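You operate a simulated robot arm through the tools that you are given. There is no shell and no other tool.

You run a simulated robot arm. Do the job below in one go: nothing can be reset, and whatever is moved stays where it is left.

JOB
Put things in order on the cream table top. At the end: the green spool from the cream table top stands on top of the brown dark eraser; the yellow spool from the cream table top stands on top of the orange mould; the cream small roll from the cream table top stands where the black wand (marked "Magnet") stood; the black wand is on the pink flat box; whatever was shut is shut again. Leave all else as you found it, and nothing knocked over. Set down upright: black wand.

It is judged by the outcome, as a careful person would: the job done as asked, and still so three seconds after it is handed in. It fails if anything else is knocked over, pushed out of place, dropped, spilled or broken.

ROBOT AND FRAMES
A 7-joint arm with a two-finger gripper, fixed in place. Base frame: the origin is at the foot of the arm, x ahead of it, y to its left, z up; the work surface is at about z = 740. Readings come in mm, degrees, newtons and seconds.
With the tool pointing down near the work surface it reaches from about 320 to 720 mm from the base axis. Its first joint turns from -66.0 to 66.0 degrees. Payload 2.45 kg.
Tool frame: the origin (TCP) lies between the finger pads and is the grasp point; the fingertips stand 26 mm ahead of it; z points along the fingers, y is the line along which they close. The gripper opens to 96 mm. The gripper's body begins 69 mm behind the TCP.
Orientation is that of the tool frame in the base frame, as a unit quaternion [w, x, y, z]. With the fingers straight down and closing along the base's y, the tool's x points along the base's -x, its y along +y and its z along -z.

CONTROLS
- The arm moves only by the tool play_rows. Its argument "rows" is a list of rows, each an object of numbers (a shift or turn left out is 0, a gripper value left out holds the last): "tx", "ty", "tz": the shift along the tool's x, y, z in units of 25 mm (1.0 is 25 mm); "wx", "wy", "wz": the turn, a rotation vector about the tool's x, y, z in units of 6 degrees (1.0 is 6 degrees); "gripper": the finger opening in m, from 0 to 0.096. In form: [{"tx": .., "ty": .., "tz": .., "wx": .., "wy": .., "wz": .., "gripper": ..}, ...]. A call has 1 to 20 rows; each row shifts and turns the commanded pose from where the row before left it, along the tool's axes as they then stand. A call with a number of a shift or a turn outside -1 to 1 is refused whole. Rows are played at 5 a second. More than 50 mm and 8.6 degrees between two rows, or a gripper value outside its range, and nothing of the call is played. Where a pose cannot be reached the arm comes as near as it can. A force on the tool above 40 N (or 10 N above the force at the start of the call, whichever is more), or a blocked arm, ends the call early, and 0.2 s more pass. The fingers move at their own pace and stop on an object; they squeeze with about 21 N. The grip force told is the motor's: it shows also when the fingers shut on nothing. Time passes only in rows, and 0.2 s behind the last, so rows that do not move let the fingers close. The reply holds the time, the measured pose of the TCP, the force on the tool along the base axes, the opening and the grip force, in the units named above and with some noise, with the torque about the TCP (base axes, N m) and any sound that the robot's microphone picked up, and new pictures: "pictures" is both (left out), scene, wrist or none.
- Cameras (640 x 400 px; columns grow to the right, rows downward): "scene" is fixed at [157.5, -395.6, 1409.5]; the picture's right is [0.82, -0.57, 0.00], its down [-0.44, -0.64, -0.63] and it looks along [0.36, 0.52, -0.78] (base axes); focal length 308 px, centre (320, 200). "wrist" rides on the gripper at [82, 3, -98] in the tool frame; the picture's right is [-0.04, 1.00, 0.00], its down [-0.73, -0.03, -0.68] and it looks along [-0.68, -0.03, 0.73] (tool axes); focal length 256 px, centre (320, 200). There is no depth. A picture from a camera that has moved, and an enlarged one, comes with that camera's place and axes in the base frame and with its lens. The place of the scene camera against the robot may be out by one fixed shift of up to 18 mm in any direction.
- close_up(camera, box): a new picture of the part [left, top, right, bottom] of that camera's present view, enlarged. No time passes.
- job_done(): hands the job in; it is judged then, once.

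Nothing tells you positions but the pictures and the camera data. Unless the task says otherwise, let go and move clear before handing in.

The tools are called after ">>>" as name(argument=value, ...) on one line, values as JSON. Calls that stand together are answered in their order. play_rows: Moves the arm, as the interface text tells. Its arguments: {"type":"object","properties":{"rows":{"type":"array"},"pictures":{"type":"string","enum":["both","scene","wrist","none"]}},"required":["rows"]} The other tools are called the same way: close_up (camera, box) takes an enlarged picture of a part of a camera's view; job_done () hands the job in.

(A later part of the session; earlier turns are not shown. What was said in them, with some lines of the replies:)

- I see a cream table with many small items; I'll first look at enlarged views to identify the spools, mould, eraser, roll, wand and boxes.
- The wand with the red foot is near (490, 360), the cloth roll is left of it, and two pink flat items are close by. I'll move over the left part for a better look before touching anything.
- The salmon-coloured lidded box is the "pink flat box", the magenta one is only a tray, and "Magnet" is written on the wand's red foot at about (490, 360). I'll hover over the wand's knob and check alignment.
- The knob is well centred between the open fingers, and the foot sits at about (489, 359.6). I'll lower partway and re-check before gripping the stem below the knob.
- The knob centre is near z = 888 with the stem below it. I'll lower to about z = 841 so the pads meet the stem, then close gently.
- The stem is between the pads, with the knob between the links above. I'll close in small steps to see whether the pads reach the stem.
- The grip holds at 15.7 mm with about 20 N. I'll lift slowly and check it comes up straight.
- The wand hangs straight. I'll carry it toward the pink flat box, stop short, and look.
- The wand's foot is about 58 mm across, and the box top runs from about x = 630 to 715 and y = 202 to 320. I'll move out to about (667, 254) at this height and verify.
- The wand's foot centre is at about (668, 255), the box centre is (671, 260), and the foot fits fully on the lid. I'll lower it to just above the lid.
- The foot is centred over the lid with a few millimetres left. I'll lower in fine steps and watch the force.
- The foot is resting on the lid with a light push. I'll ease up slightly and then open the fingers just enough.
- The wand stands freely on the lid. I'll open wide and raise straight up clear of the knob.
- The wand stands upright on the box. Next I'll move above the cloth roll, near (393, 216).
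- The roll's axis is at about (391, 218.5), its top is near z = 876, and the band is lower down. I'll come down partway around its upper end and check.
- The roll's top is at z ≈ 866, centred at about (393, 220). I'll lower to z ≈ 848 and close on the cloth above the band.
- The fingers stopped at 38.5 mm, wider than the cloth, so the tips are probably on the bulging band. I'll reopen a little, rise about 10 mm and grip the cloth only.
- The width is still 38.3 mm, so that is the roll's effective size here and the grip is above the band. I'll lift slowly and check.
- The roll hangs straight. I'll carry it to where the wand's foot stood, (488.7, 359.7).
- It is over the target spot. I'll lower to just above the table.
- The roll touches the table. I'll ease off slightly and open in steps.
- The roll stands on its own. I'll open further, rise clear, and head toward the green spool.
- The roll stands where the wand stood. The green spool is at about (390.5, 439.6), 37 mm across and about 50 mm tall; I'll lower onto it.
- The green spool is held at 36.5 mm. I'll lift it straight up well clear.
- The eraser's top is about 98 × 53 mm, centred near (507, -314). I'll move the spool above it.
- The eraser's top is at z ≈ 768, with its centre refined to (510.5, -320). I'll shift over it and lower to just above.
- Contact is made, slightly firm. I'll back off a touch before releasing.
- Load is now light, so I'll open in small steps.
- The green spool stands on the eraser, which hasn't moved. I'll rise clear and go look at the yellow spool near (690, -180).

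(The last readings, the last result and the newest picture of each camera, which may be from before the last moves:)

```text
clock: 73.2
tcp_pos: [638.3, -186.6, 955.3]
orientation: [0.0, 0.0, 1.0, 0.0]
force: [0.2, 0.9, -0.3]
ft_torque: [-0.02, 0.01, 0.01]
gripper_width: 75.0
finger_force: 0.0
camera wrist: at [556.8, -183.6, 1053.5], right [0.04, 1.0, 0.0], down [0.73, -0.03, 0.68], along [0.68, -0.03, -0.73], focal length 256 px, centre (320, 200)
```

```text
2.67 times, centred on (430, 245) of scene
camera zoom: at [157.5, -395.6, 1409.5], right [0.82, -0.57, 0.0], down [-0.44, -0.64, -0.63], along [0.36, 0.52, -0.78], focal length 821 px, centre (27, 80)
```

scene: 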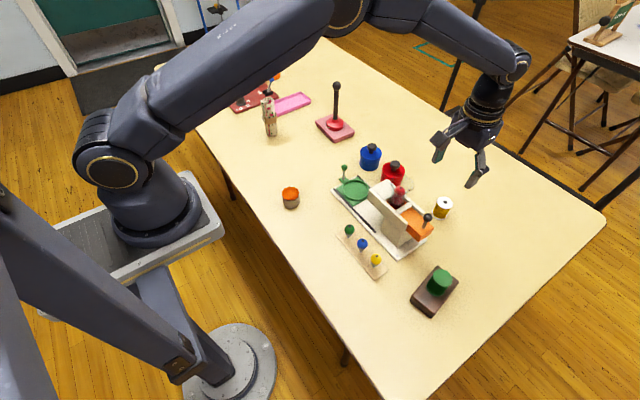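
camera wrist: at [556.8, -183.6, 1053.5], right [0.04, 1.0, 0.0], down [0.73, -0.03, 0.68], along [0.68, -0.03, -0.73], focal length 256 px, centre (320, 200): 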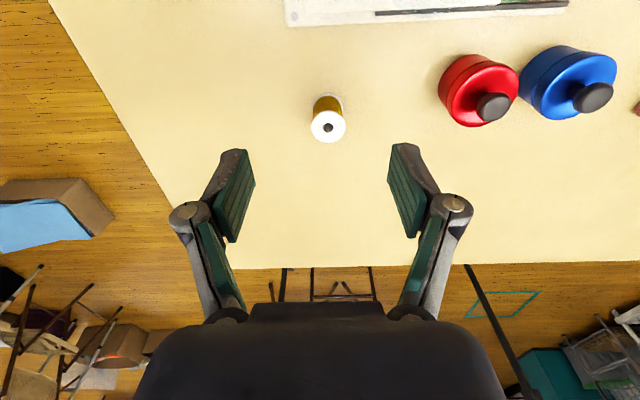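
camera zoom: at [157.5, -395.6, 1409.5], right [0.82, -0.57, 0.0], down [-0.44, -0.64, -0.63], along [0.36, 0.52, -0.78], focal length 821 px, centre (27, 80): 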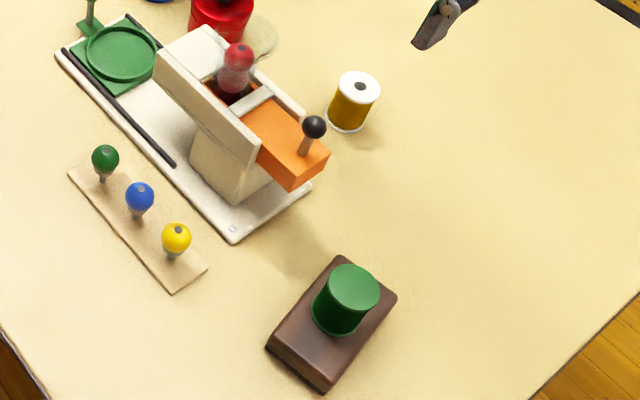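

The yellow spool is at about (691, -180.5), roughly 50 mm tall and 38 mm across, with nothing close by. I'll move over it and lower partway.

>>> play_rows(rows=[{"tx": -0.5, "ty": 0.08}, {"tx": -0.7, "ty": 0.08}, {"tx": -0.6, "ty": 0.08}, {"tx": -0.31}, {"tz": 0.6}, {"tz": 1.0}, {"tz": 1.0}, {"tz": 0.9}, {"tz": 0.6}, {}, {}])

>>> close_up(camera="wrist", box=[220, 20, 420, 220])

>>> close_up(camera="scene", box=[380, 120, 520, 240])

```text
clock: 75.6
tcp_pos: [689.8, -183.4, 853.4]
orientation: [0.0, -0.001, 1.0, 0.0]
force: [-0.3, -0.1, -1.2]
ft_torque: [0.06, 0.02, 0.05]
gripper_width: 75.1
finger_force: 0.1
camera wrist: at [609.4, -179.0, 951.7], right [0.04, 1.0, 0.0], down [0.73, -0.03, 0.68], along [0.68, -0.03, -0.73], focal length 256 px, centre (320, 200)
```

scene: 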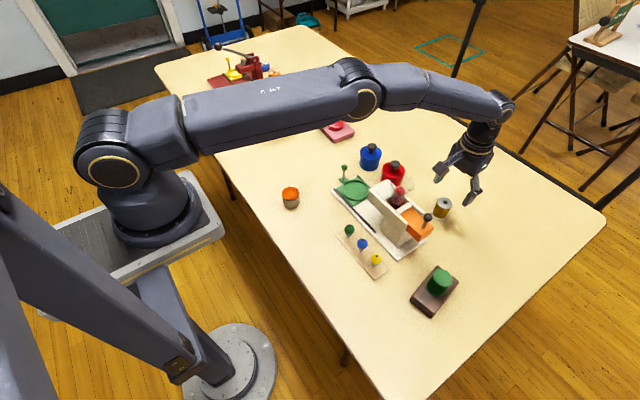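
wrist: 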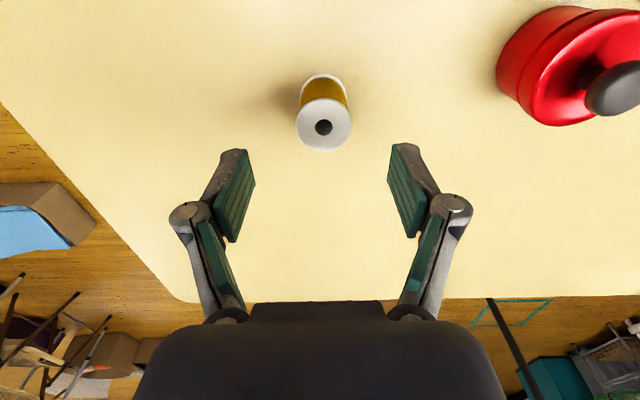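

```text
2.00 times, centred on (320, 120) of wrist
camera zoom: at [609.4, -179.0, 951.7], right [0.04, 1.0, 0.0], down [0.73, -0.03, 0.68], along [0.68, -0.03, -0.73], focal length 512 px, centre (320, 360)
```

zoom: 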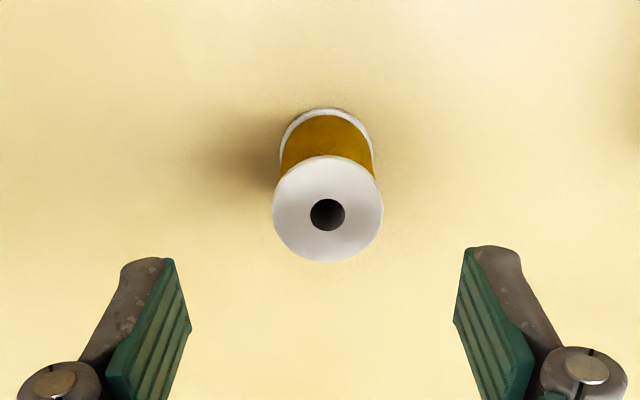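

```text
3.33 times, centred on (450, 180) of scene
camera zoom: at [157.5, -395.6, 1409.5], right [0.82, -0.57, 0.0], down [-0.44, -0.64, -0.63], along [0.36, 0.52, -0.78], focal length 1026 px, centre (-113, 267)
```

zoom: 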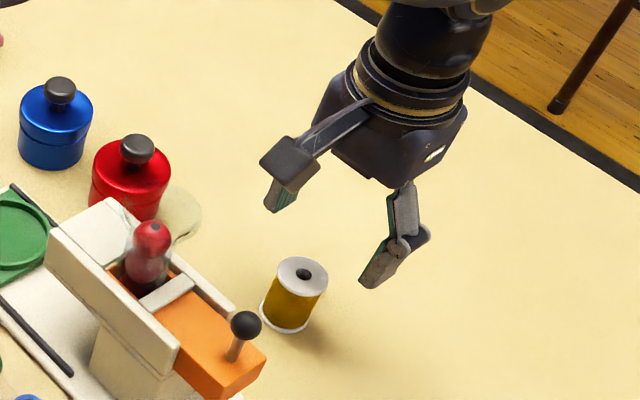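

>>> play_rows(rows=[{"ty": 0.1, "tz": 0.4}, {"tz": 0.8}, {"tz": 0.8}, {"tz": 0.6}, {"tz": 0.35}, {"tz": 0.15}, {}, {"gripper": 0.055}, {"gripper": 0.046}, {}, {}])

>>> close_up(camera="scene", box=[380, 120, 520, 240])

```text
clock: 78.0
tcp_pos: [691.0, -179.6, 775.8]
orientation: [0.0, -0.001, 1.0, 0.001]
force: [0.0, -0.7, 0.3]
ft_torque: [0.02, -0.01, 0.05]
gripper_width: 46.0
finger_force: 0.1
camera wrist: at [608.1, -176.4, 873.5], right [0.04, 1.0, 0.0], down [0.73, -0.03, 0.68], along [0.68, -0.03, -0.73], focal length 256 px, centre (320, 200)
```

scene: 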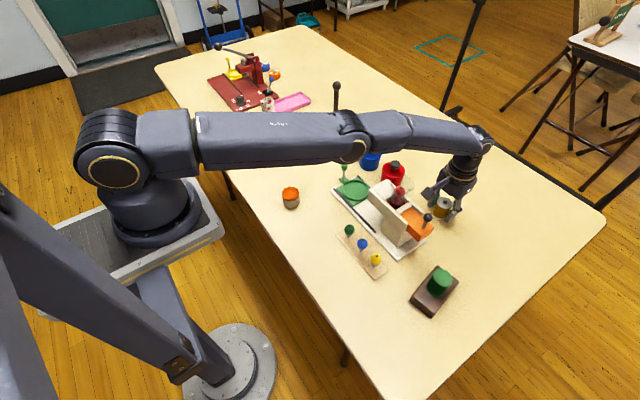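
wrist: 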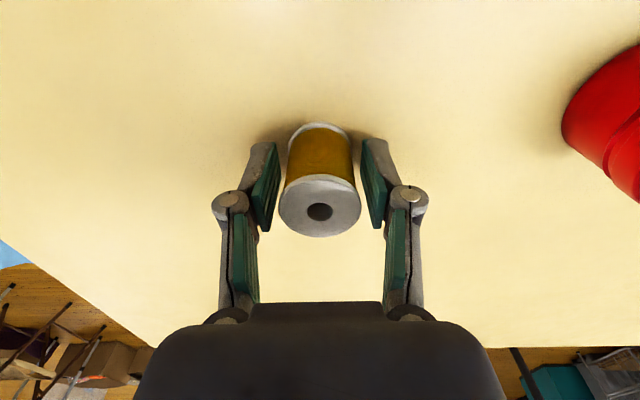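

```text
3.33 times, centred on (450, 180) of scene
camera zoom: at [157.5, -395.6, 1409.5], right [0.82, -0.57, 0.0], down [-0.44, -0.64, -0.63], along [0.36, 0.52, -0.78], focal length 1026 px, centre (-113, 267)
```

zoom: 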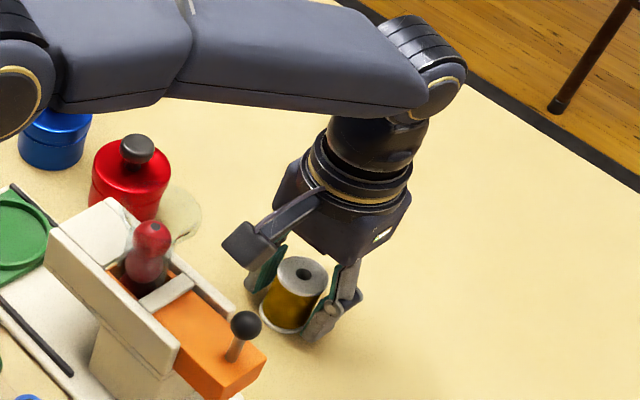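

>>> play_rows(rows=[{"gripper": 0.04}, {"gripper": 0.0}, {}, {}, {}], pictures="wrist")

```text
clock: 79.2
tcp_pos: [688.4, -180.8, 774.8]
orientation: [-0.001, -0.001, 1.0, 0.0]
force: [-1.1, 0.1, 1.0]
ft_torque: [0.0, 0.02, 0.02]
gripper_width: 35.9
finger_force: 20.5
camera wrist: at [608.1, -176.4, 873.6], right [0.04, 1.0, 0.0], down [0.73, -0.03, 0.68], along [0.68, -0.03, -0.73], focal length 256 px, centre (320, 200)
```

wrist: 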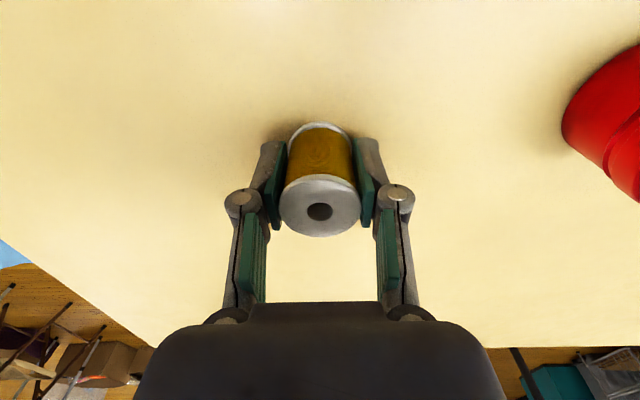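

The yellow spool is held. I'll lift it straight up to z ≈ 1000, above everything on the table.

>>> play_rows(rows=[{"tz": -0.2}, {"tz": -0.5}, {"tz": -0.9}, {"tz": -1.0}, {"tz": -1.0}, {"tz": -1.0}, {"tz": -1.0}, {"tz": -1.0}, {"tz": -1.0}, {"tz": -0.9}, {"tz": -0.5}, {}], pictures="both")

```text
clock: 81.8
tcp_pos: [689.4, -177.9, 998.9]
orientation: [0.0, -0.001, 1.0, 0.0]
force: [-0.2, 0.1, -0.4]
ft_torque: [-0.03, -0.01, -0.02]
gripper_width: 35.9
finger_force: 21.3
camera wrist: at [607.6, -175.4, 1097.0], right [0.04, 1.0, 0.0], down [0.73, -0.03, 0.68], along [0.68, -0.03, -0.73], focal length 256 px, centre (320, 200)
```

scene: 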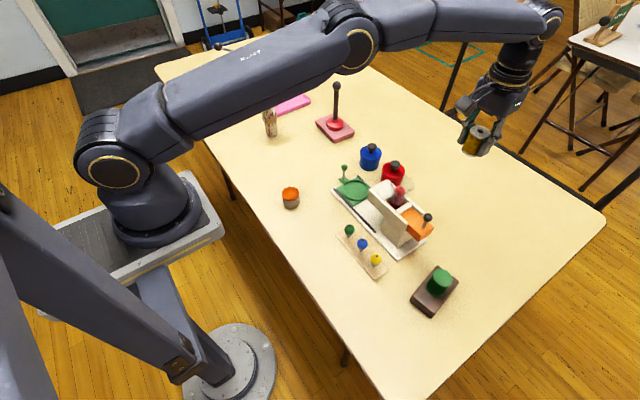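
wrist: 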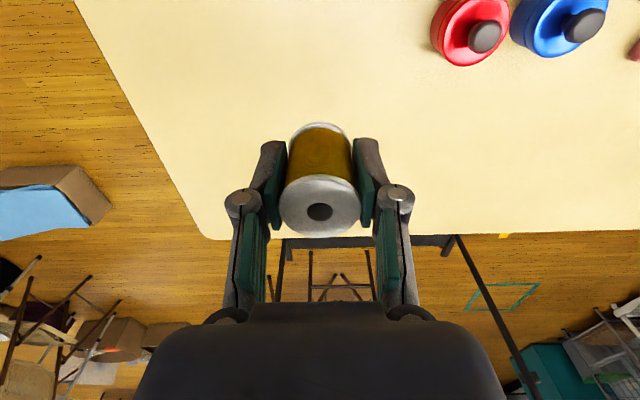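

>>> play_rows(rows=[{"tx": 0.4, "ty": 0.34}, {"tx": 0.7, "ty": 0.6}, {"tx": 0.8, "ty": 0.69}, {"tx": 0.8, "ty": 0.69}, {"tx": 0.8, "ty": 0.69}, {"tx": 0.8, "ty": 0.69}, {"tx": 0.8, "ty": 0.69}, {"tx": 0.8, "ty": 0.69}, {"tx": 0.8, "ty": 0.69}, {"tx": 0.8, "ty": 0.69}, {"tx": 0.8, "ty": 0.69}, {"tx": 0.8, "ty": 0.69}, {"tx": 0.8, "ty": 0.69}, {"tx": 0.8, "ty": 0.69}, {"tx": 0.7, "ty": 0.6}, {"tx": 0.4, "ty": 0.4}, {}, {}])

>>> close_up(camera="wrist", box=[240, 0, 400, 130])

>>> close_up(camera="scene", box=[250, 150, 350, 230])

```text
clock: 85.6
tcp_pos: [394.3, 77.1, 998.8]
orientation: [-0.001, 0.0, 1.0, 0.0]
force: [-0.7, 0.6, -0.5]
ft_torque: [0.0, -0.02, -0.02]
gripper_width: 35.6
finger_force: 21.0
camera wrist: at [313.0, 80.4, 1097.4], right [0.04, 1.0, 0.0], down [0.73, -0.03, 0.68], along [0.68, -0.03, -0.73], focal length 256 px, centre (320, 200)
```

scene: 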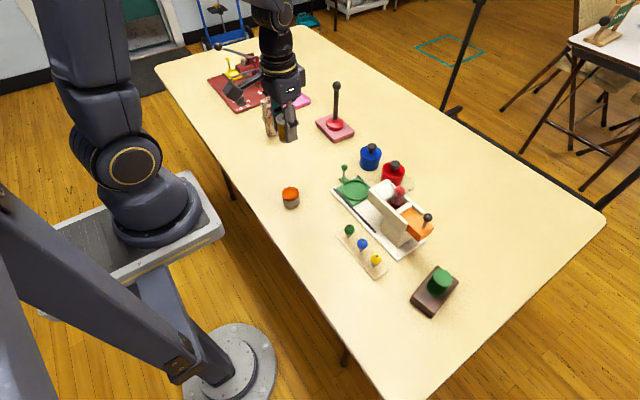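
wrist: 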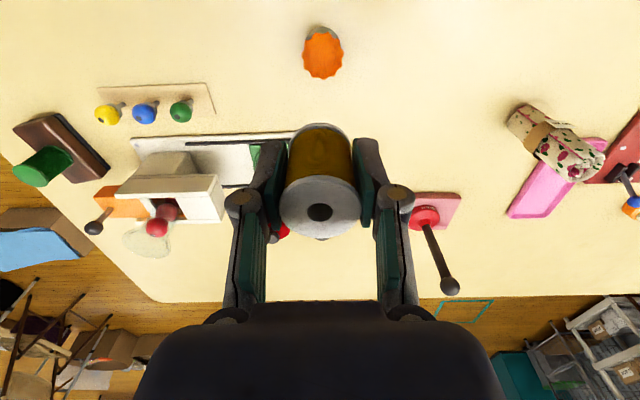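

```text
3.08 times, centred on (320, 65) of wrist
camera zoom: at [313.0, 80.4, 1097.4], right [0.04, 1.0, 0.0], down [0.73, -0.03, 0.68], along [0.68, -0.03, -0.73], focal length 788 px, centre (320, 615)
```

zoom: 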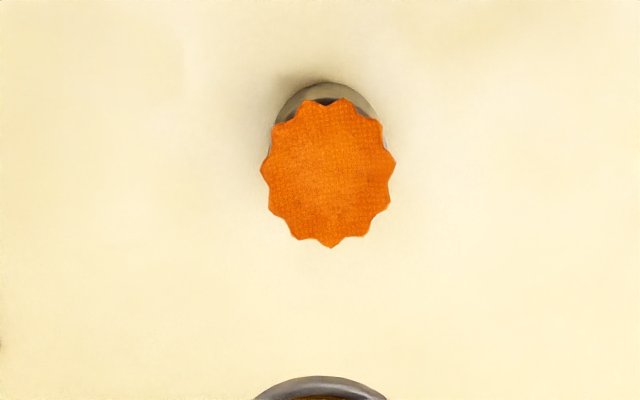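

```text
5.00 times, centred on (300, 190) of scene
camera zoom: at [157.5, -395.6, 1409.5], right [0.82, -0.57, 0.0], down [-0.44, -0.64, -0.63], along [0.36, 0.52, -0.78], focal length 1539 px, centre (420, 250)
```

zoom: 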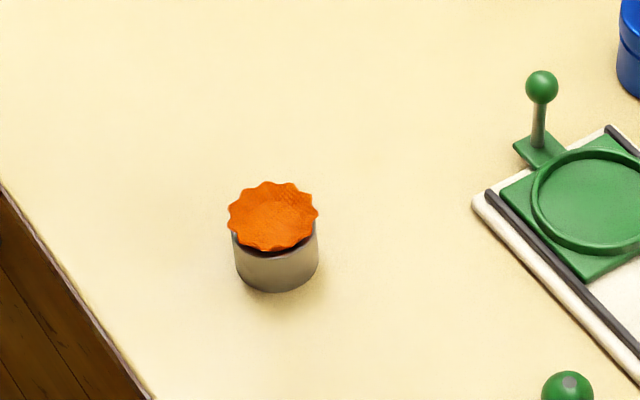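

The mould's flat orange top is centred at about (390.7, 79.8), near z ≈ 777 and about 49 mm across. I'll align and lower to a little above it.

>>> play_rows(rows=[{"tx": 0.07, "ty": 0.06}, {"tx": 0.07, "ty": 0.05, "tz": 0.4}, {"tz": 0.8}, {"tz": 0.9}, {"tz": 1.0}, {"tz": 1.0}, {"tz": 1.0}, {"tz": 0.9}, {"tz": 0.5}, {}, {}])

>>> close_up(camera="wrist", box=[220, 50, 420, 250])

>>> close_up(camera="scene", box=[240, 130, 340, 230])

```text
clock: 88.0
tcp_pos: [390.9, 79.4, 837.0]
orientation: [0.001, 0.0, 1.0, -0.001]
force: [0.1, -0.4, -1.5]
ft_torque: [0.03, 0.0, -0.05]
gripper_width: 35.9
finger_force: 20.6
camera wrist: at [310.1, 82.0, 935.4], right [0.04, 1.0, 0.0], down [0.73, -0.03, 0.68], along [0.68, -0.03, -0.73], focal length 256 px, centre (320, 200)
```

scene: 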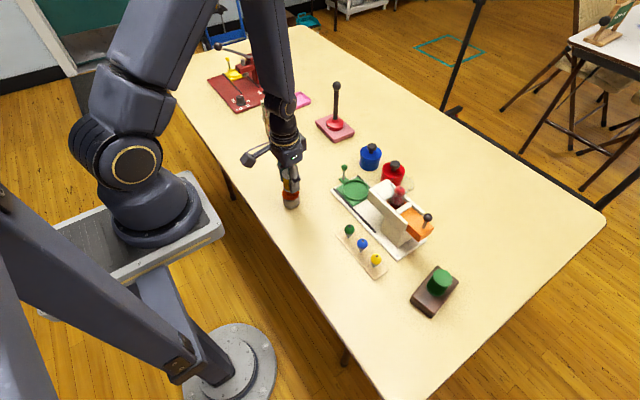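
wrist: 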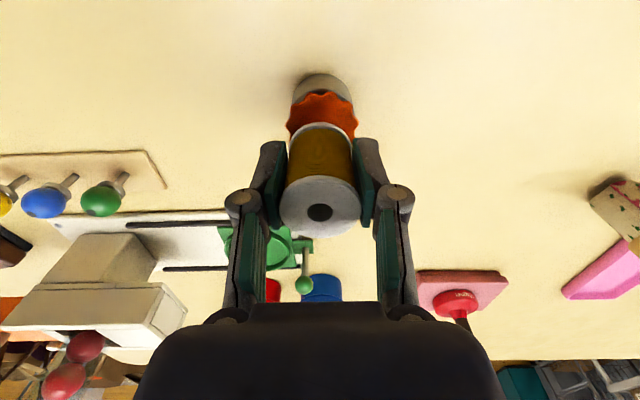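

```text
2.00 times, centred on (320, 150) of wrist
camera zoom: at [310.1, 82.0, 935.4], right [0.04, 1.0, 0.0], down [0.73, -0.03, 0.68], along [0.68, -0.03, -0.73], focal length 512 px, centre (320, 300)
```

zoom: 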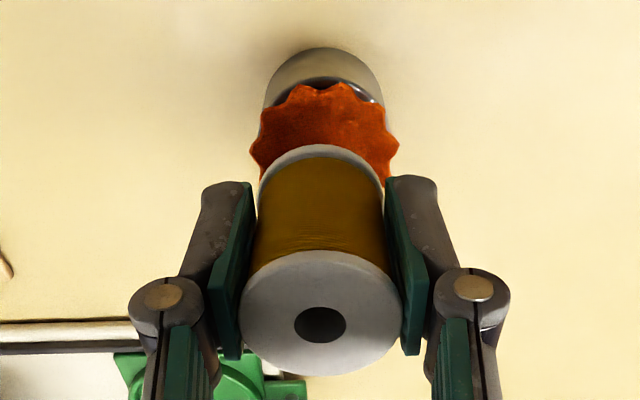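

```text
4.00 times, centred on (290, 180) of scene
camera zoom: at [157.5, -395.6, 1409.5], right [0.82, -0.57, 0.0], down [-0.44, -0.64, -0.63], along [0.36, 0.52, -0.78], focal length 1231 px, centre (440, 280)
```

zoom: 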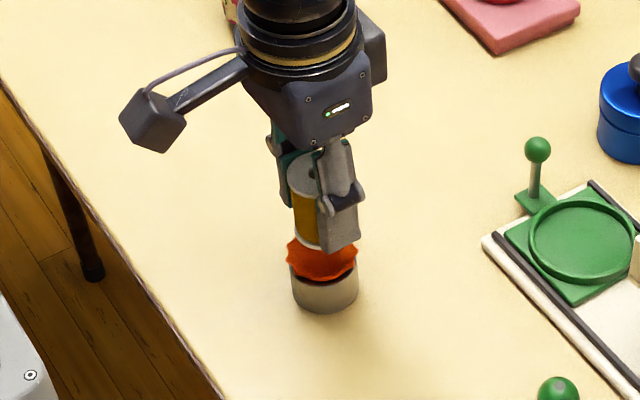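

>>> play_rows(rows=[{"tz": 0.3, "ty": 0.03}, {"tz": 0.25}, {"tz": 0.1}, {"tz": 0.06}, {}], pictures="both")

>>> close_up(camera="scene", box=[250, 160, 330, 220])

>>> close_up(camera="wrist", box=[250, 60, 390, 200])

```text
clock: 89.2
tcp_pos: [390.4, 78.4, 819.2]
orientation: [-0.001, -0.001, 1.0, 0.0]
force: [0.0, 0.0, -1.1]
ft_torque: [0.02, 0.01, 0.01]
gripper_width: 35.7
finger_force: 21.2
camera wrist: at [309.9, 83.0, 917.6], right [0.04, 1.0, 0.0], down [0.73, -0.03, 0.68], along [0.68, -0.03, -0.73], focal length 256 px, centre (320, 200)
```

scene: 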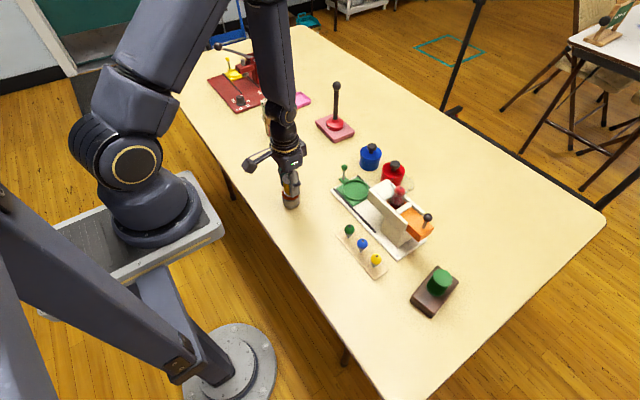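
wrist: 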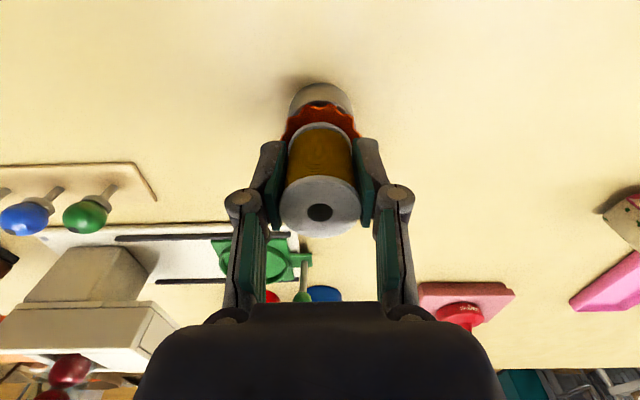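

```text
6.67 times, centred on (290, 190) of scene
camera zoom: at [157.5, -395.6, 1409.5], right [0.82, -0.57, 0.0], down [-0.44, -0.64, -0.63], along [0.36, 0.52, -0.78], focal length 2052 px, centre (520, 267)
```

zoom: 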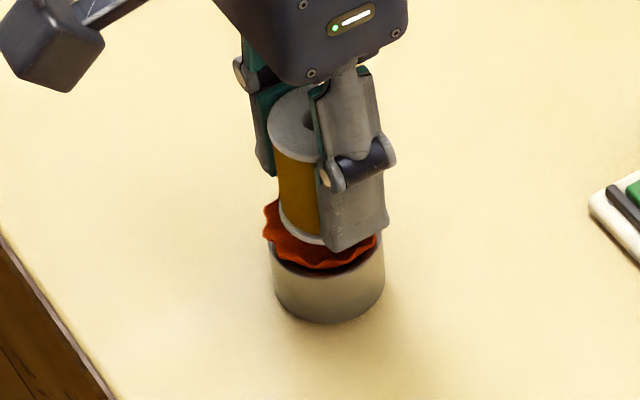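

```text
2.86 times, centred on (320, 130) of wrist
camera zoom: at [309.9, 83.0, 917.6], right [0.04, 1.0, 0.0], down [0.73, -0.03, 0.68], along [0.68, -0.03, -0.73], focal length 731 px, centre (320, 400)
```

zoom: 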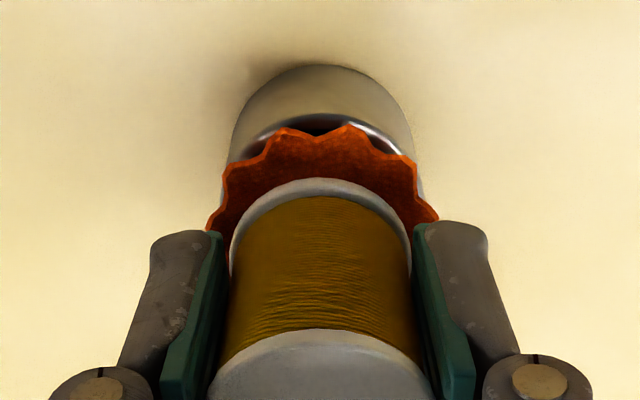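

>>> play_rows(rows=[{"tz": 0.06}, {"tz": 0.05}, {}], pictures="none")

```text
clock: 90.0
tcp_pos: [391.9, 79.3, 816.3]
orientation: [0.001, 0.0, 1.0, -0.001]
force: [-0.6, -0.1, -0.2]
ft_torque: [-0.02, -0.02, 0.03]
gripper_width: 36.1
finger_force: 20.8
```

>>> play_rows(rows=[{"tz": 0.06}, {}], pictures="none")

```text
clock: 90.6
tcp_pos: [390.4, 78.7, 816.2]
orientation: [-0.001, 0.0, 1.0, -0.001]
force: [0.0, -0.4, 0.0]
ft_torque: [0.01, -0.04, 0.03]
gripper_width: 35.9
finger_force: 20.2
```

>>> play_rows(rows=[{"tz": 0.05}, {}], pictures="none")

```text
clock: 91.2
tcp_pos: [390.8, 79.0, 813.2]
orientation: [0.0, -0.001, 1.0, 0.0]
force: [0.2, 0.6, -0.5]
ft_torque: [0.0, 0.01, -0.02]
gripper_width: 36.0
finger_force: 21.4
```

>>> play_rows(rows=[{"tz": 0.04}, {}], pictures="none")

```text
clock: 91.8
tcp_pos: [391.5, 80.3, 812.9]
orientation: [0.001, -0.001, 1.0, -0.001]
force: [0.1, 0.1, -0.1]
ft_torque: [0.01, 0.0, 0.02]
gripper_width: 35.9
finger_force: 21.3
```

>>> play_rows(rows=[{"tz": 0.04}, {}], pictures="none")

>>> close_up(camera="scene", box=[250, 160, 330, 220])

```text
clock: 92.4
tcp_pos: [389.4, 80.1, 810.5]
orientation: [0.0, 0.0, 1.0, 0.0]
force: [0.2, -0.4, 0.5]
ft_torque: [0.01, 0.01, 0.01]
gripper_width: 35.7
finger_force: 21.1
```

```text
6.67 times, centred on (290, 190) of scene
camera zoom: at [157.5, -395.6, 1409.5], right [0.82, -0.57, 0.0], down [-0.44, -0.64, -0.63], along [0.36, 0.52, -0.78], focal length 2052 px, centre (520, 267)
```

zoom: 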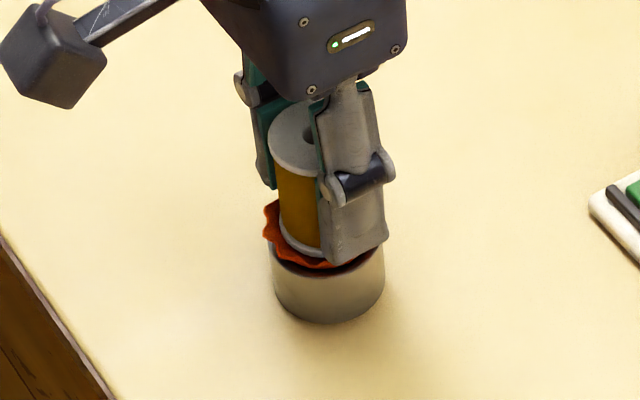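

No contact yet; I'll continue in small steps.

>>> play_rows(rows=[{"tz": 0.04}, {}], pictures="none")

```text
clock: 93.0
tcp_pos: [391.8, 81.3, 810.2]
orientation: [-0.001, 0.0, 1.0, 0.0]
force: [0.4, 0.5, -0.6]
ft_torque: [0.0, -0.02, 0.02]
gripper_width: 35.7
finger_force: 20.4
```

>>> play_rows(rows=[{"tz": 0.04}, {}], pictures="wrist")

>>> close_up(camera="wrist", box=[250, 60, 390, 200])

```text
clock: 93.6
tcp_pos: [390.3, 79.6, 809.4]
orientation: [0.0, 0.0, 1.0, 0.0]
force: [0.2, 1.1, 0.0]
ft_torque: [0.0, 0.0, 0.0]
gripper_width: 35.6
finger_force: 20.9
camera wrist: at [309.8, 83.5, 908.0], right [0.04, 1.0, 0.0], down [0.73, -0.03, 0.68], along [0.68, -0.03, -0.73], focal length 256 px, centre (320, 200)
```

wrist: 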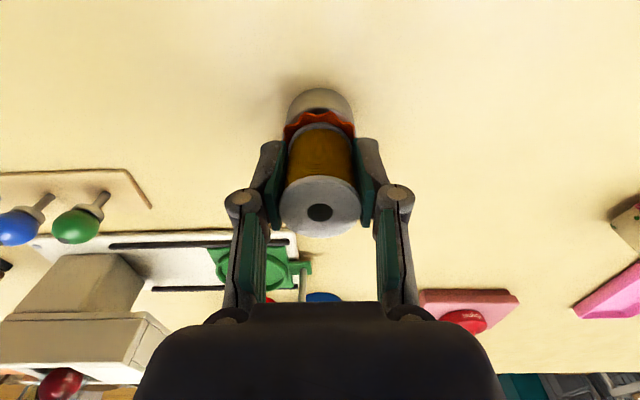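

```text
2.86 times, centred on (320, 130) of wrist
camera zoom: at [309.8, 83.5, 908.0], right [0.04, 1.0, 0.0], down [0.73, -0.03, 0.68], along [0.68, -0.03, -0.73], focal length 731 px, centre (320, 400)
```

zoom: 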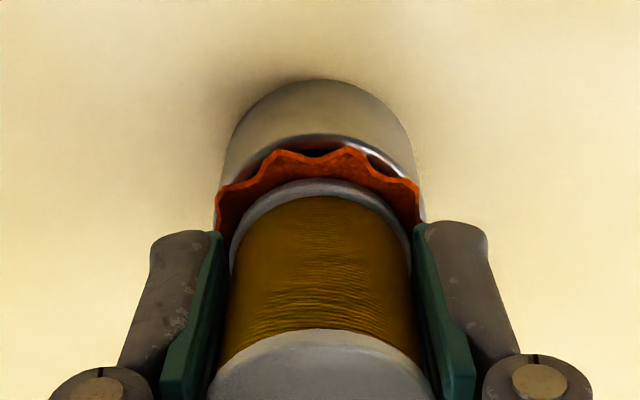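

>>> play_rows(rows=[{"tz": 0.04}, {}], pictures="none")

```text
clock: 94.2
tcp_pos: [390.7, 80.5, 809.3]
orientation: [0.0, 0.0, 1.0, 0.0]
force: [0.1, 1.0, -0.5]
ft_torque: [-0.01, -0.01, 0.03]
gripper_width: 35.7
finger_force: 20.8
```

>>> play_rows(rows=[{"tz": 0.04}, {}], pictures="none")

```text
clock: 94.8
tcp_pos: [390.9, 79.7, 806.6]
orientation: [0.0, 0.0, 1.0, -0.001]
force: [0.2, 0.5, -0.4]
ft_torque: [-0.03, 0.01, 0.02]
gripper_width: 35.7
finger_force: 20.7
```

>>> play_rows(rows=[{"tz": 0.04}, {}], pictures="none")

>>> close_up(camera="wrist", box=[250, 60, 390, 200])

>>> close_up(camera="scene", box=[250, 160, 330, 220])

```text
clock: 95.4
tcp_pos: [391.9, 80.3, 807.0]
orientation: [0.0, 0.0, 1.0, 0.0]
force: [-0.4, -0.5, 0.6]
ft_torque: [0.0, 0.03, 0.02]
gripper_width: 36.0
finger_force: 20.9
```

```text
2.86 times, centred on (320, 130) of wrist
camera zoom: at [310.2, 83.1, 905.3], right [0.04, 1.0, 0.0], down [0.73, -0.03, 0.68], along [0.68, -0.03, -0.73], focal length 731 px, centre (320, 400)
```

zoom: 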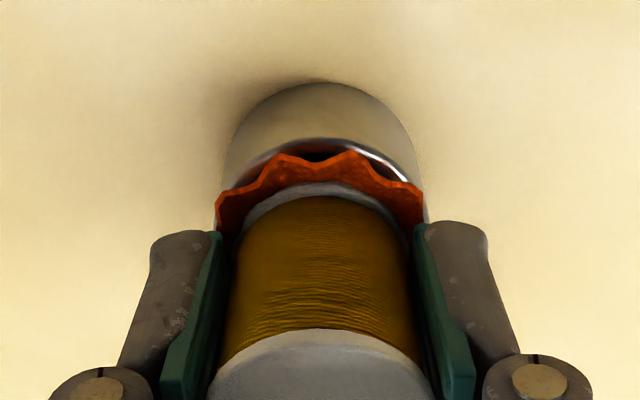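

```text
6.67 times, centred on (290, 190) of scene
camera zoom: at [157.5, -395.6, 1409.5], right [0.82, -0.57, 0.0], down [-0.44, -0.64, -0.63], along [0.36, 0.52, -0.78], focal length 2052 px, centre (520, 267)
```

zoom: 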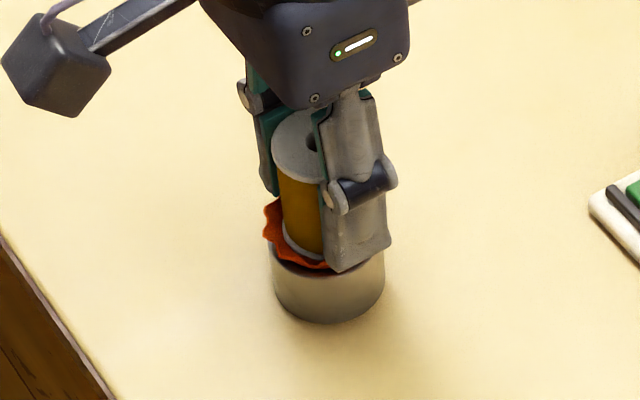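

>>> play_rows(rows=[{"tz": 0.04}, {}], pictures="none")

```text
clock: 96.0
tcp_pos: [391.6, 80.3, 806.4]
orientation: [0.0, -0.002, 1.0, 0.0]
force: [-0.2, 0.1, -0.5]
ft_torque: [-0.01, 0.01, -0.01]
gripper_width: 35.8
finger_force: 21.2
```

>>> play_rows(rows=[{"tz": 0.04}, {}], pictures="none")

```text
clock: 96.6
tcp_pos: [389.7, 79.1, 804.6]
orientation: [0.0, -0.001, 1.0, 0.0]
force: [-1.9, 0.6, 19.0]
ft_torque: [0.01, 0.08, 0.03]
gripper_width: 35.7
finger_force: 20.7
```

Contact at about z = 805. I'll look closely to see whether the spool's foot (not the fingertips) is what's touching.

>>> close_up(camera="wrist", box=[260, 70, 380, 170])

>>> close_up(camera="scene", box=[265, 170, 320, 215])

```text
4.00 times, centred on (320, 120) of wrist
camera zoom: at [310.4, 83.0, 903.4], right [0.04, 1.0, 0.0], down [0.73, -0.03, 0.68], along [0.68, -0.03, -0.73], focal length 1024 px, centre (320, 520)
```

zoom: 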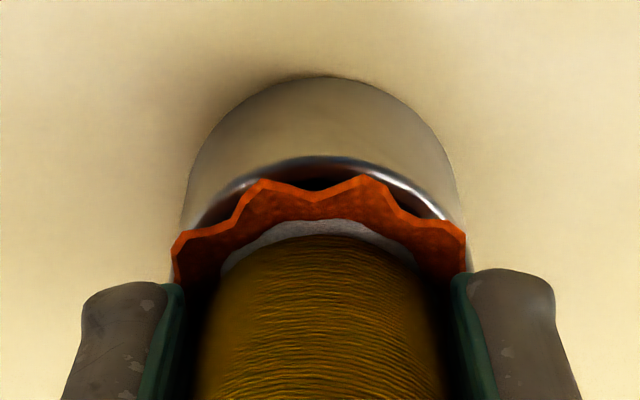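

```text
8.89 times, centred on (292, 192) of scene
camera zoom: at [157.2, -395.6, 1409.6], right [0.82, -0.57, 0.0], down [-0.44, -0.64, -0.63], along [0.36, 0.52, -0.78], focal length 2736 px, centre (564, 267)
```

zoom: 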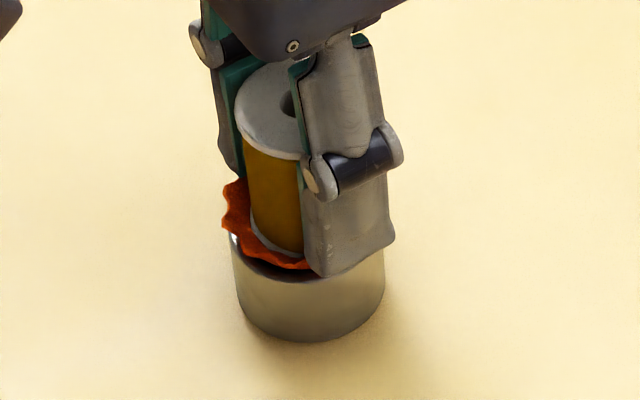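

The contact load is central, so the spool's foot is seated on the mould's top, with the fingertips still above the rim. I'll ease off and check the load.

>>> play_rows(rows=[{"tz": -0.05}, {}], pictures="none")

```text
clock: 97.2
tcp_pos: [391.2, 79.5, 805.1]
orientation: [0.0, -0.001, 1.0, 0.0]
force: [-0.1, 0.5, -0.6]
ft_torque: [-0.05, 0.01, 0.01]
gripper_width: 35.8
finger_force: 21.5
```

>>> play_rows(rows=[{"tz": 0.025}, {}], pictures="none")

```text
clock: 97.8
tcp_pos: [390.2, 79.2, 805.0]
orientation: [0.001, -0.001, 1.0, 0.001]
force: [-2.0, 1.7, 18.2]
ft_torque: [0.01, 0.07, 0.04]
gripper_width: 35.9
finger_force: 21.0
```

>>> play_rows(rows=[{"tz": -0.015}, {}], pictures="none")

```text
clock: 98.4
tcp_pos: [390.6, 78.7, 805.2]
orientation: [0.001, 0.0, 1.0, 0.0]
force: [2.5, 0.9, 7.0]
ft_torque: [0.06, -0.09, -0.01]
gripper_width: 35.9
finger_force: 20.7
```

The load is light now. I'll open the fingers in small steps and see whether it stands.

>>> play_rows(rows=[{"tz": -0.008}, {}, {"gripper": 0.037}, {"gripper": 0.04}, {"gripper": 0.046}, {}, {}])

>>> close_up(camera="wrist", box=[240, 70, 400, 250])

>>> close_up(camera="scene", box=[260, 160, 325, 215])

```text
clock: 100.0
tcp_pos: [391.0, 78.5, 806.6]
orientation: [0.0, 0.0, 1.0, 0.0]
force: [0.0, -1.1, 0.2]
ft_torque: [-0.01, 0.0, 0.01]
gripper_width: 46.2
finger_force: 0.1
camera wrist: at [309.9, 82.5, 904.0], right [0.04, 1.0, 0.0], down [0.73, -0.03, 0.68], along [0.68, -0.03, -0.73], focal length 256 px, centre (320, 200)
```

scene: 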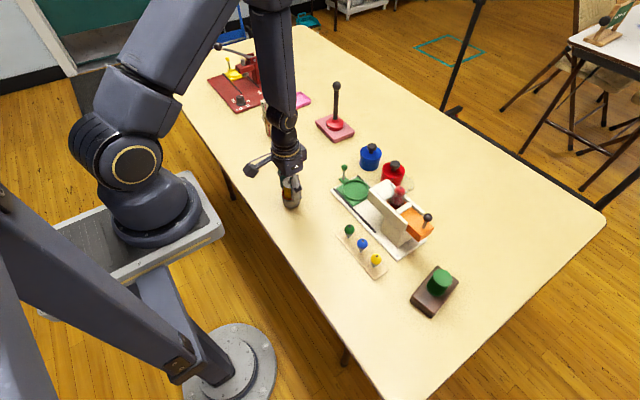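
wrist: 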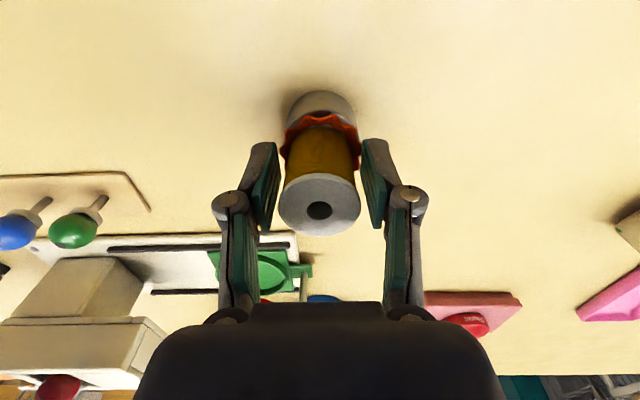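

```text
2.22 times, centred on (320, 160) of wrist
camera zoom: at [309.9, 82.5, 904.0], right [0.04, 1.0, 0.0], down [0.73, -0.03, 0.68], along [0.68, -0.03, -0.73], focal length 569 px, centre (320, 289)
```

zoom: 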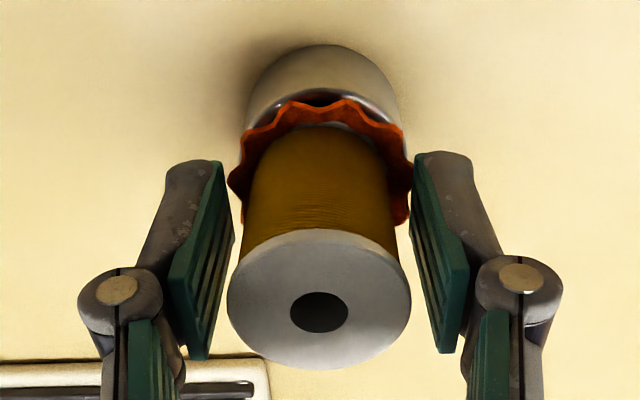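

```text
7.27 times, centred on (292, 188) of scene
camera zoom: at [157.5, -395.6, 1409.5], right [0.82, -0.57, 0.0], down [-0.44, -0.64, -0.63], along [0.36, 0.52, -0.78], focal length 2238 px, centre (520, 291)
```

zoom: 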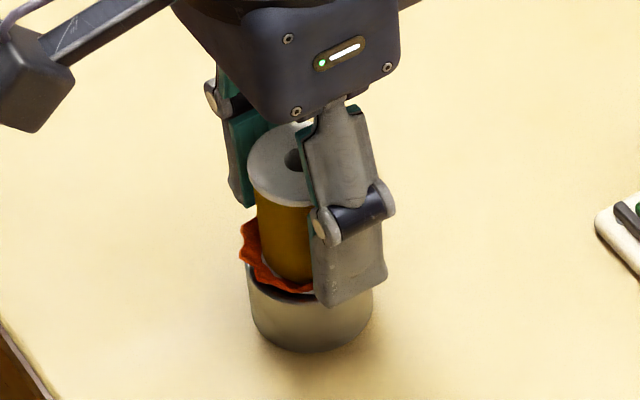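

The spool stands on the mould. I'll open further and rise straight up, then inspect everything.

>>> play_rows(rows=[{"gripper": 0.06}, {"gripper": 0.075}, {}, {"tz": -0.2}, {"tz": -0.5}, {"tz": -0.8}, {"tz": -1.0}, {"tz": -1.0}, {"tz": -1.0}, {"tz": -1.0}, {"tz": -1.0}, {"tz": -0.5}, {}, {}])

>>> close_up(camera="wrist", box=[260, 0, 380, 120])

>>> close_up(camera="scene", box=[250, 160, 330, 220])

```text
clock: 103.0
tcp_pos: [391.3, 79.1, 981.3]
orientation: [0.0, 0.0, 1.0, 0.0]
force: [-0.3, -0.4, 0.4]
ft_torque: [-0.01, 0.01, 0.0]
gripper_width: 75.0
finger_force: 0.0
camera wrist: at [310.1, 82.2, 1079.8], right [0.04, 1.0, 0.0], down [0.73, -0.03, 0.68], along [0.68, -0.03, -0.73], focal length 256 px, centre (320, 200)
```

scene: 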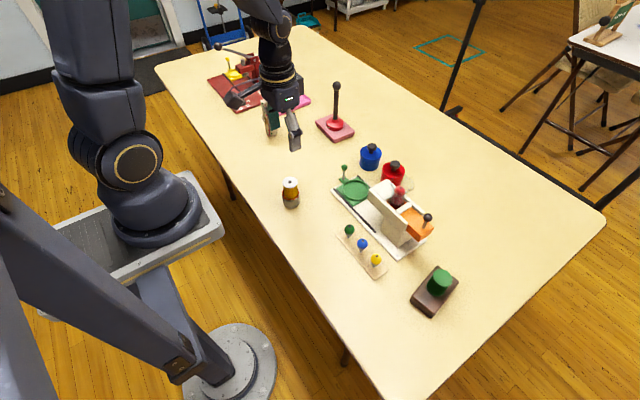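
wrist: 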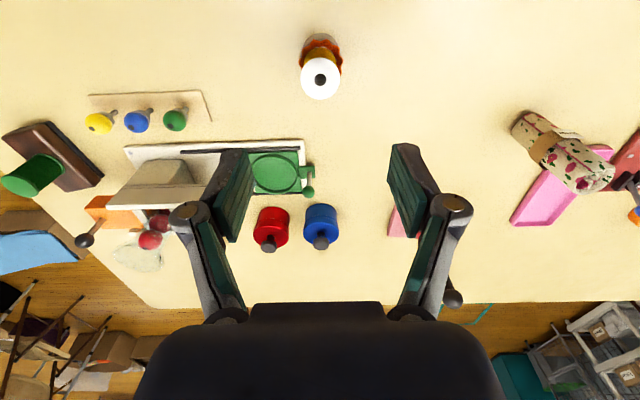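

```text
3.33 times, centred on (320, 60) of wrist
camera zoom: at [310.1, 82.2, 1079.8], right [0.04, 1.0, 0.0], down [0.73, -0.03, 0.68], along [0.68, -0.03, -0.73], focal length 853 px, centre (320, 667)
```

zoom: 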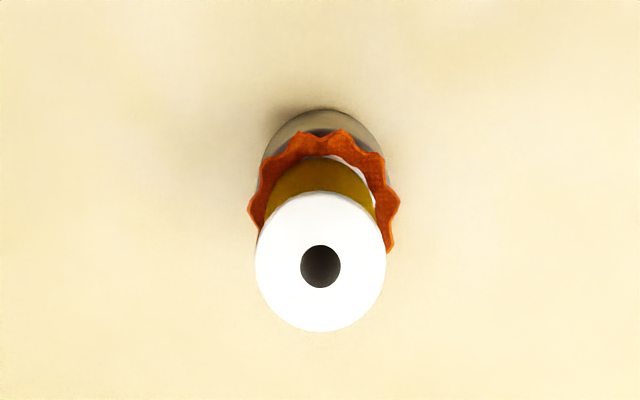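

```text
6.67 times, centred on (290, 190) of scene
camera zoom: at [157.5, -395.6, 1409.5], right [0.82, -0.57, 0.0], down [-0.44, -0.64, -0.63], along [0.36, 0.52, -0.78], focal length 2052 px, centre (520, 267)
```

zoom: 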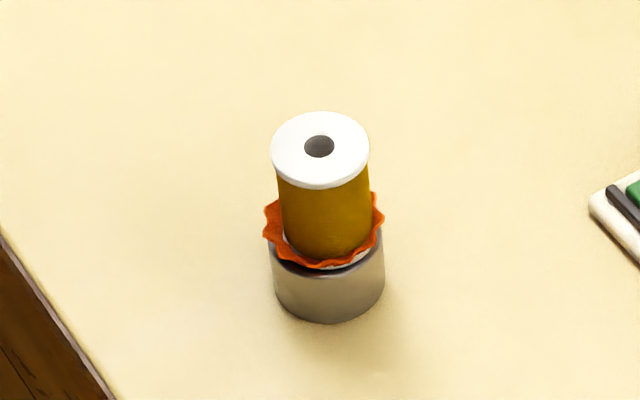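

All four items appear placed. I'll move the arm back near its start pose and check every object once more.

>>> play_rows(rows=[{"tz": -0.8, "tx": -0.4, "ty": 0.2}, {"tz": -0.8, "tx": -0.5, "ty": 0.3}, {"tz": -0.3, "tx": -0.4, "ty": 0.2, "gripper": 0.096}, {}, {}, {}])

>>> close_up(camera="scene", box=[190, 40, 350, 140])

>>> close_up(camera="scene", box=[320, 130, 480, 330])

>>> close_up(camera="wrist", box=[380, 0, 640, 240])

>>> close_up(camera="wrist", box=[0, 0, 320, 240])

```text
clock: 104.4
tcp_pos: [423.3, 96.5, 1028.2]
orientation: [-0.001, 0.0, 1.0, -0.001]
force: [-0.2, -0.6, 0.1]
ft_torque: [-0.01, -0.02, 0.03]
gripper_width: 95.9
finger_force: 0.0
camera wrist: at [342.8, 100.0, 1126.7], right [0.04, 1.0, 0.0], down [0.73, -0.03, 0.68], along [0.68, -0.03, -0.73], focal length 256 px, centre (320, 200)
```

scene: 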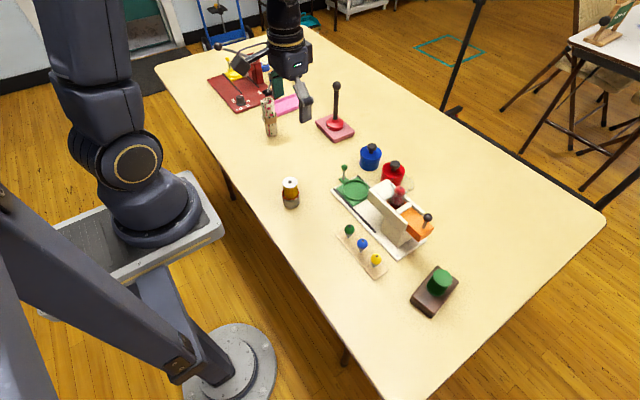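
wrist: 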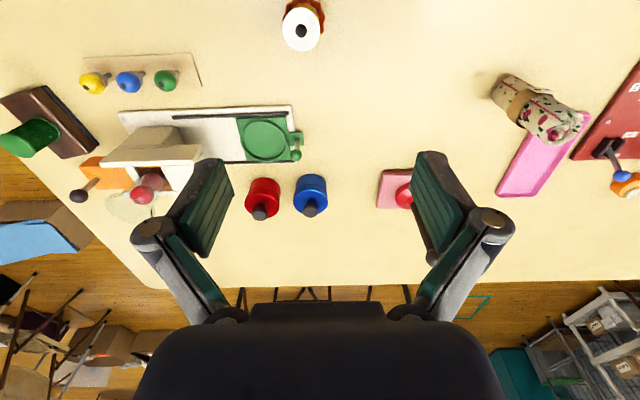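

```text
4.00 times, centred on (270, 90) of scene
camera zoom: at [157.5, -395.6, 1409.5], right [0.82, -0.57, 0.0], down [-0.44, -0.64, -0.63], along [0.36, 0.52, -0.78], focal length 1231 px, centre (520, 640)
```

zoom: 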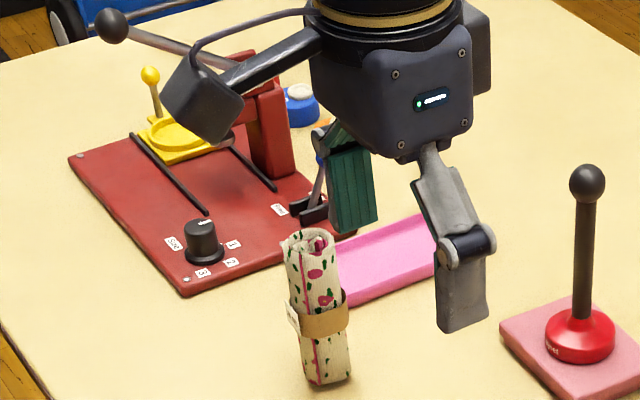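

```text
2.00 times, centred on (400, 230) of scene
camera zoom: at [157.5, -395.6, 1409.5], right [0.82, -0.57, 0.0], down [-0.44, -0.64, -0.63], along [0.36, 0.52, -0.78], focal length 616 px, centre (160, 140)
```

zoom: 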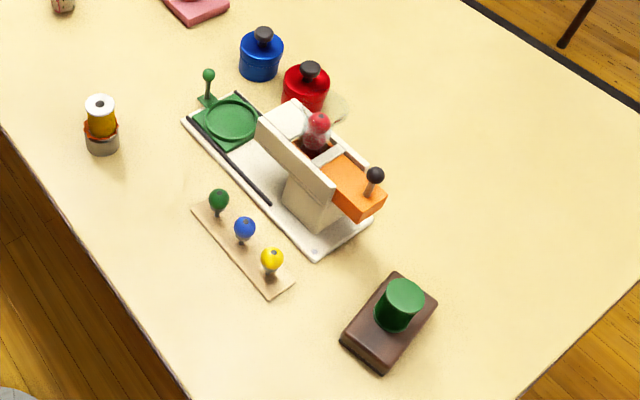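

```text
1.67 times, centred on (510, 120) of wrist
camera zoom: at [342.8, 100.0, 1126.7], right [0.04, 1.0, 0.0], down [0.73, -0.03, 0.68], along [0.68, -0.03, -0.73], focal length 427 px, centre (3, 333)
```

zoom: 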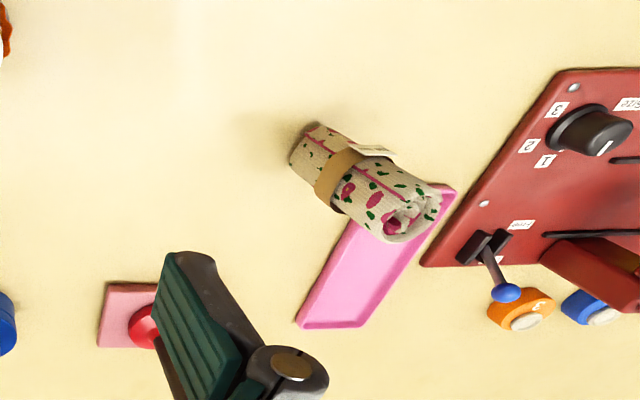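

```text
1.67 times, centred on (160, 120) of wrist
camera zoom: at [342.8, 100.0, 1126.7], right [0.04, 1.0, 0.0], down [0.73, -0.03, 0.68], along [0.68, -0.03, -0.73], focal length 427 px, centre (587, 333)
```

zoom: 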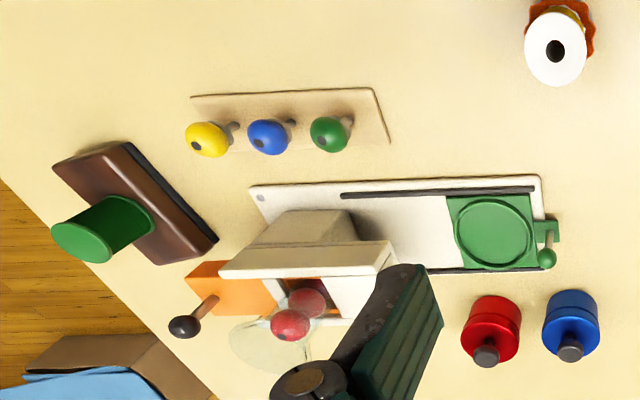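

Everything is in place: the green spool is on the eraser, the yellow spool on the orange mould, the roll where the wand stood, and the wand upright on the pink flat box. Nothing else has moved, nothing was opened, and the arm is clear, so I'm handing in.

>>> job_done()

```text
The job is handed in.
```

The job is handed in, with all four items placed and the arm clear of the table. I can't see the judge's result; this is based on the last pictures before handing in.

- **Black wand:** it stands upright, near the middle of the closed lid of the pink flat box. I took the lidded salmon-pink box as the "pink flat box" and the magenta one as a tray.
- **Cream small roll:** it stands where the wand's red foot was, within a few millimetres.
- **Green spool:** it stands near the middle of the brown dark eraser.
- **Yellow spool:** it stands upright on the orange mould, about 2 mm off centre. Its bottom edge sits slightly below the mould's wavy rim.

I opened nothing, so nothing needed shutting again. The eraser, mould and other items were where they started, and nothing was knocked over.
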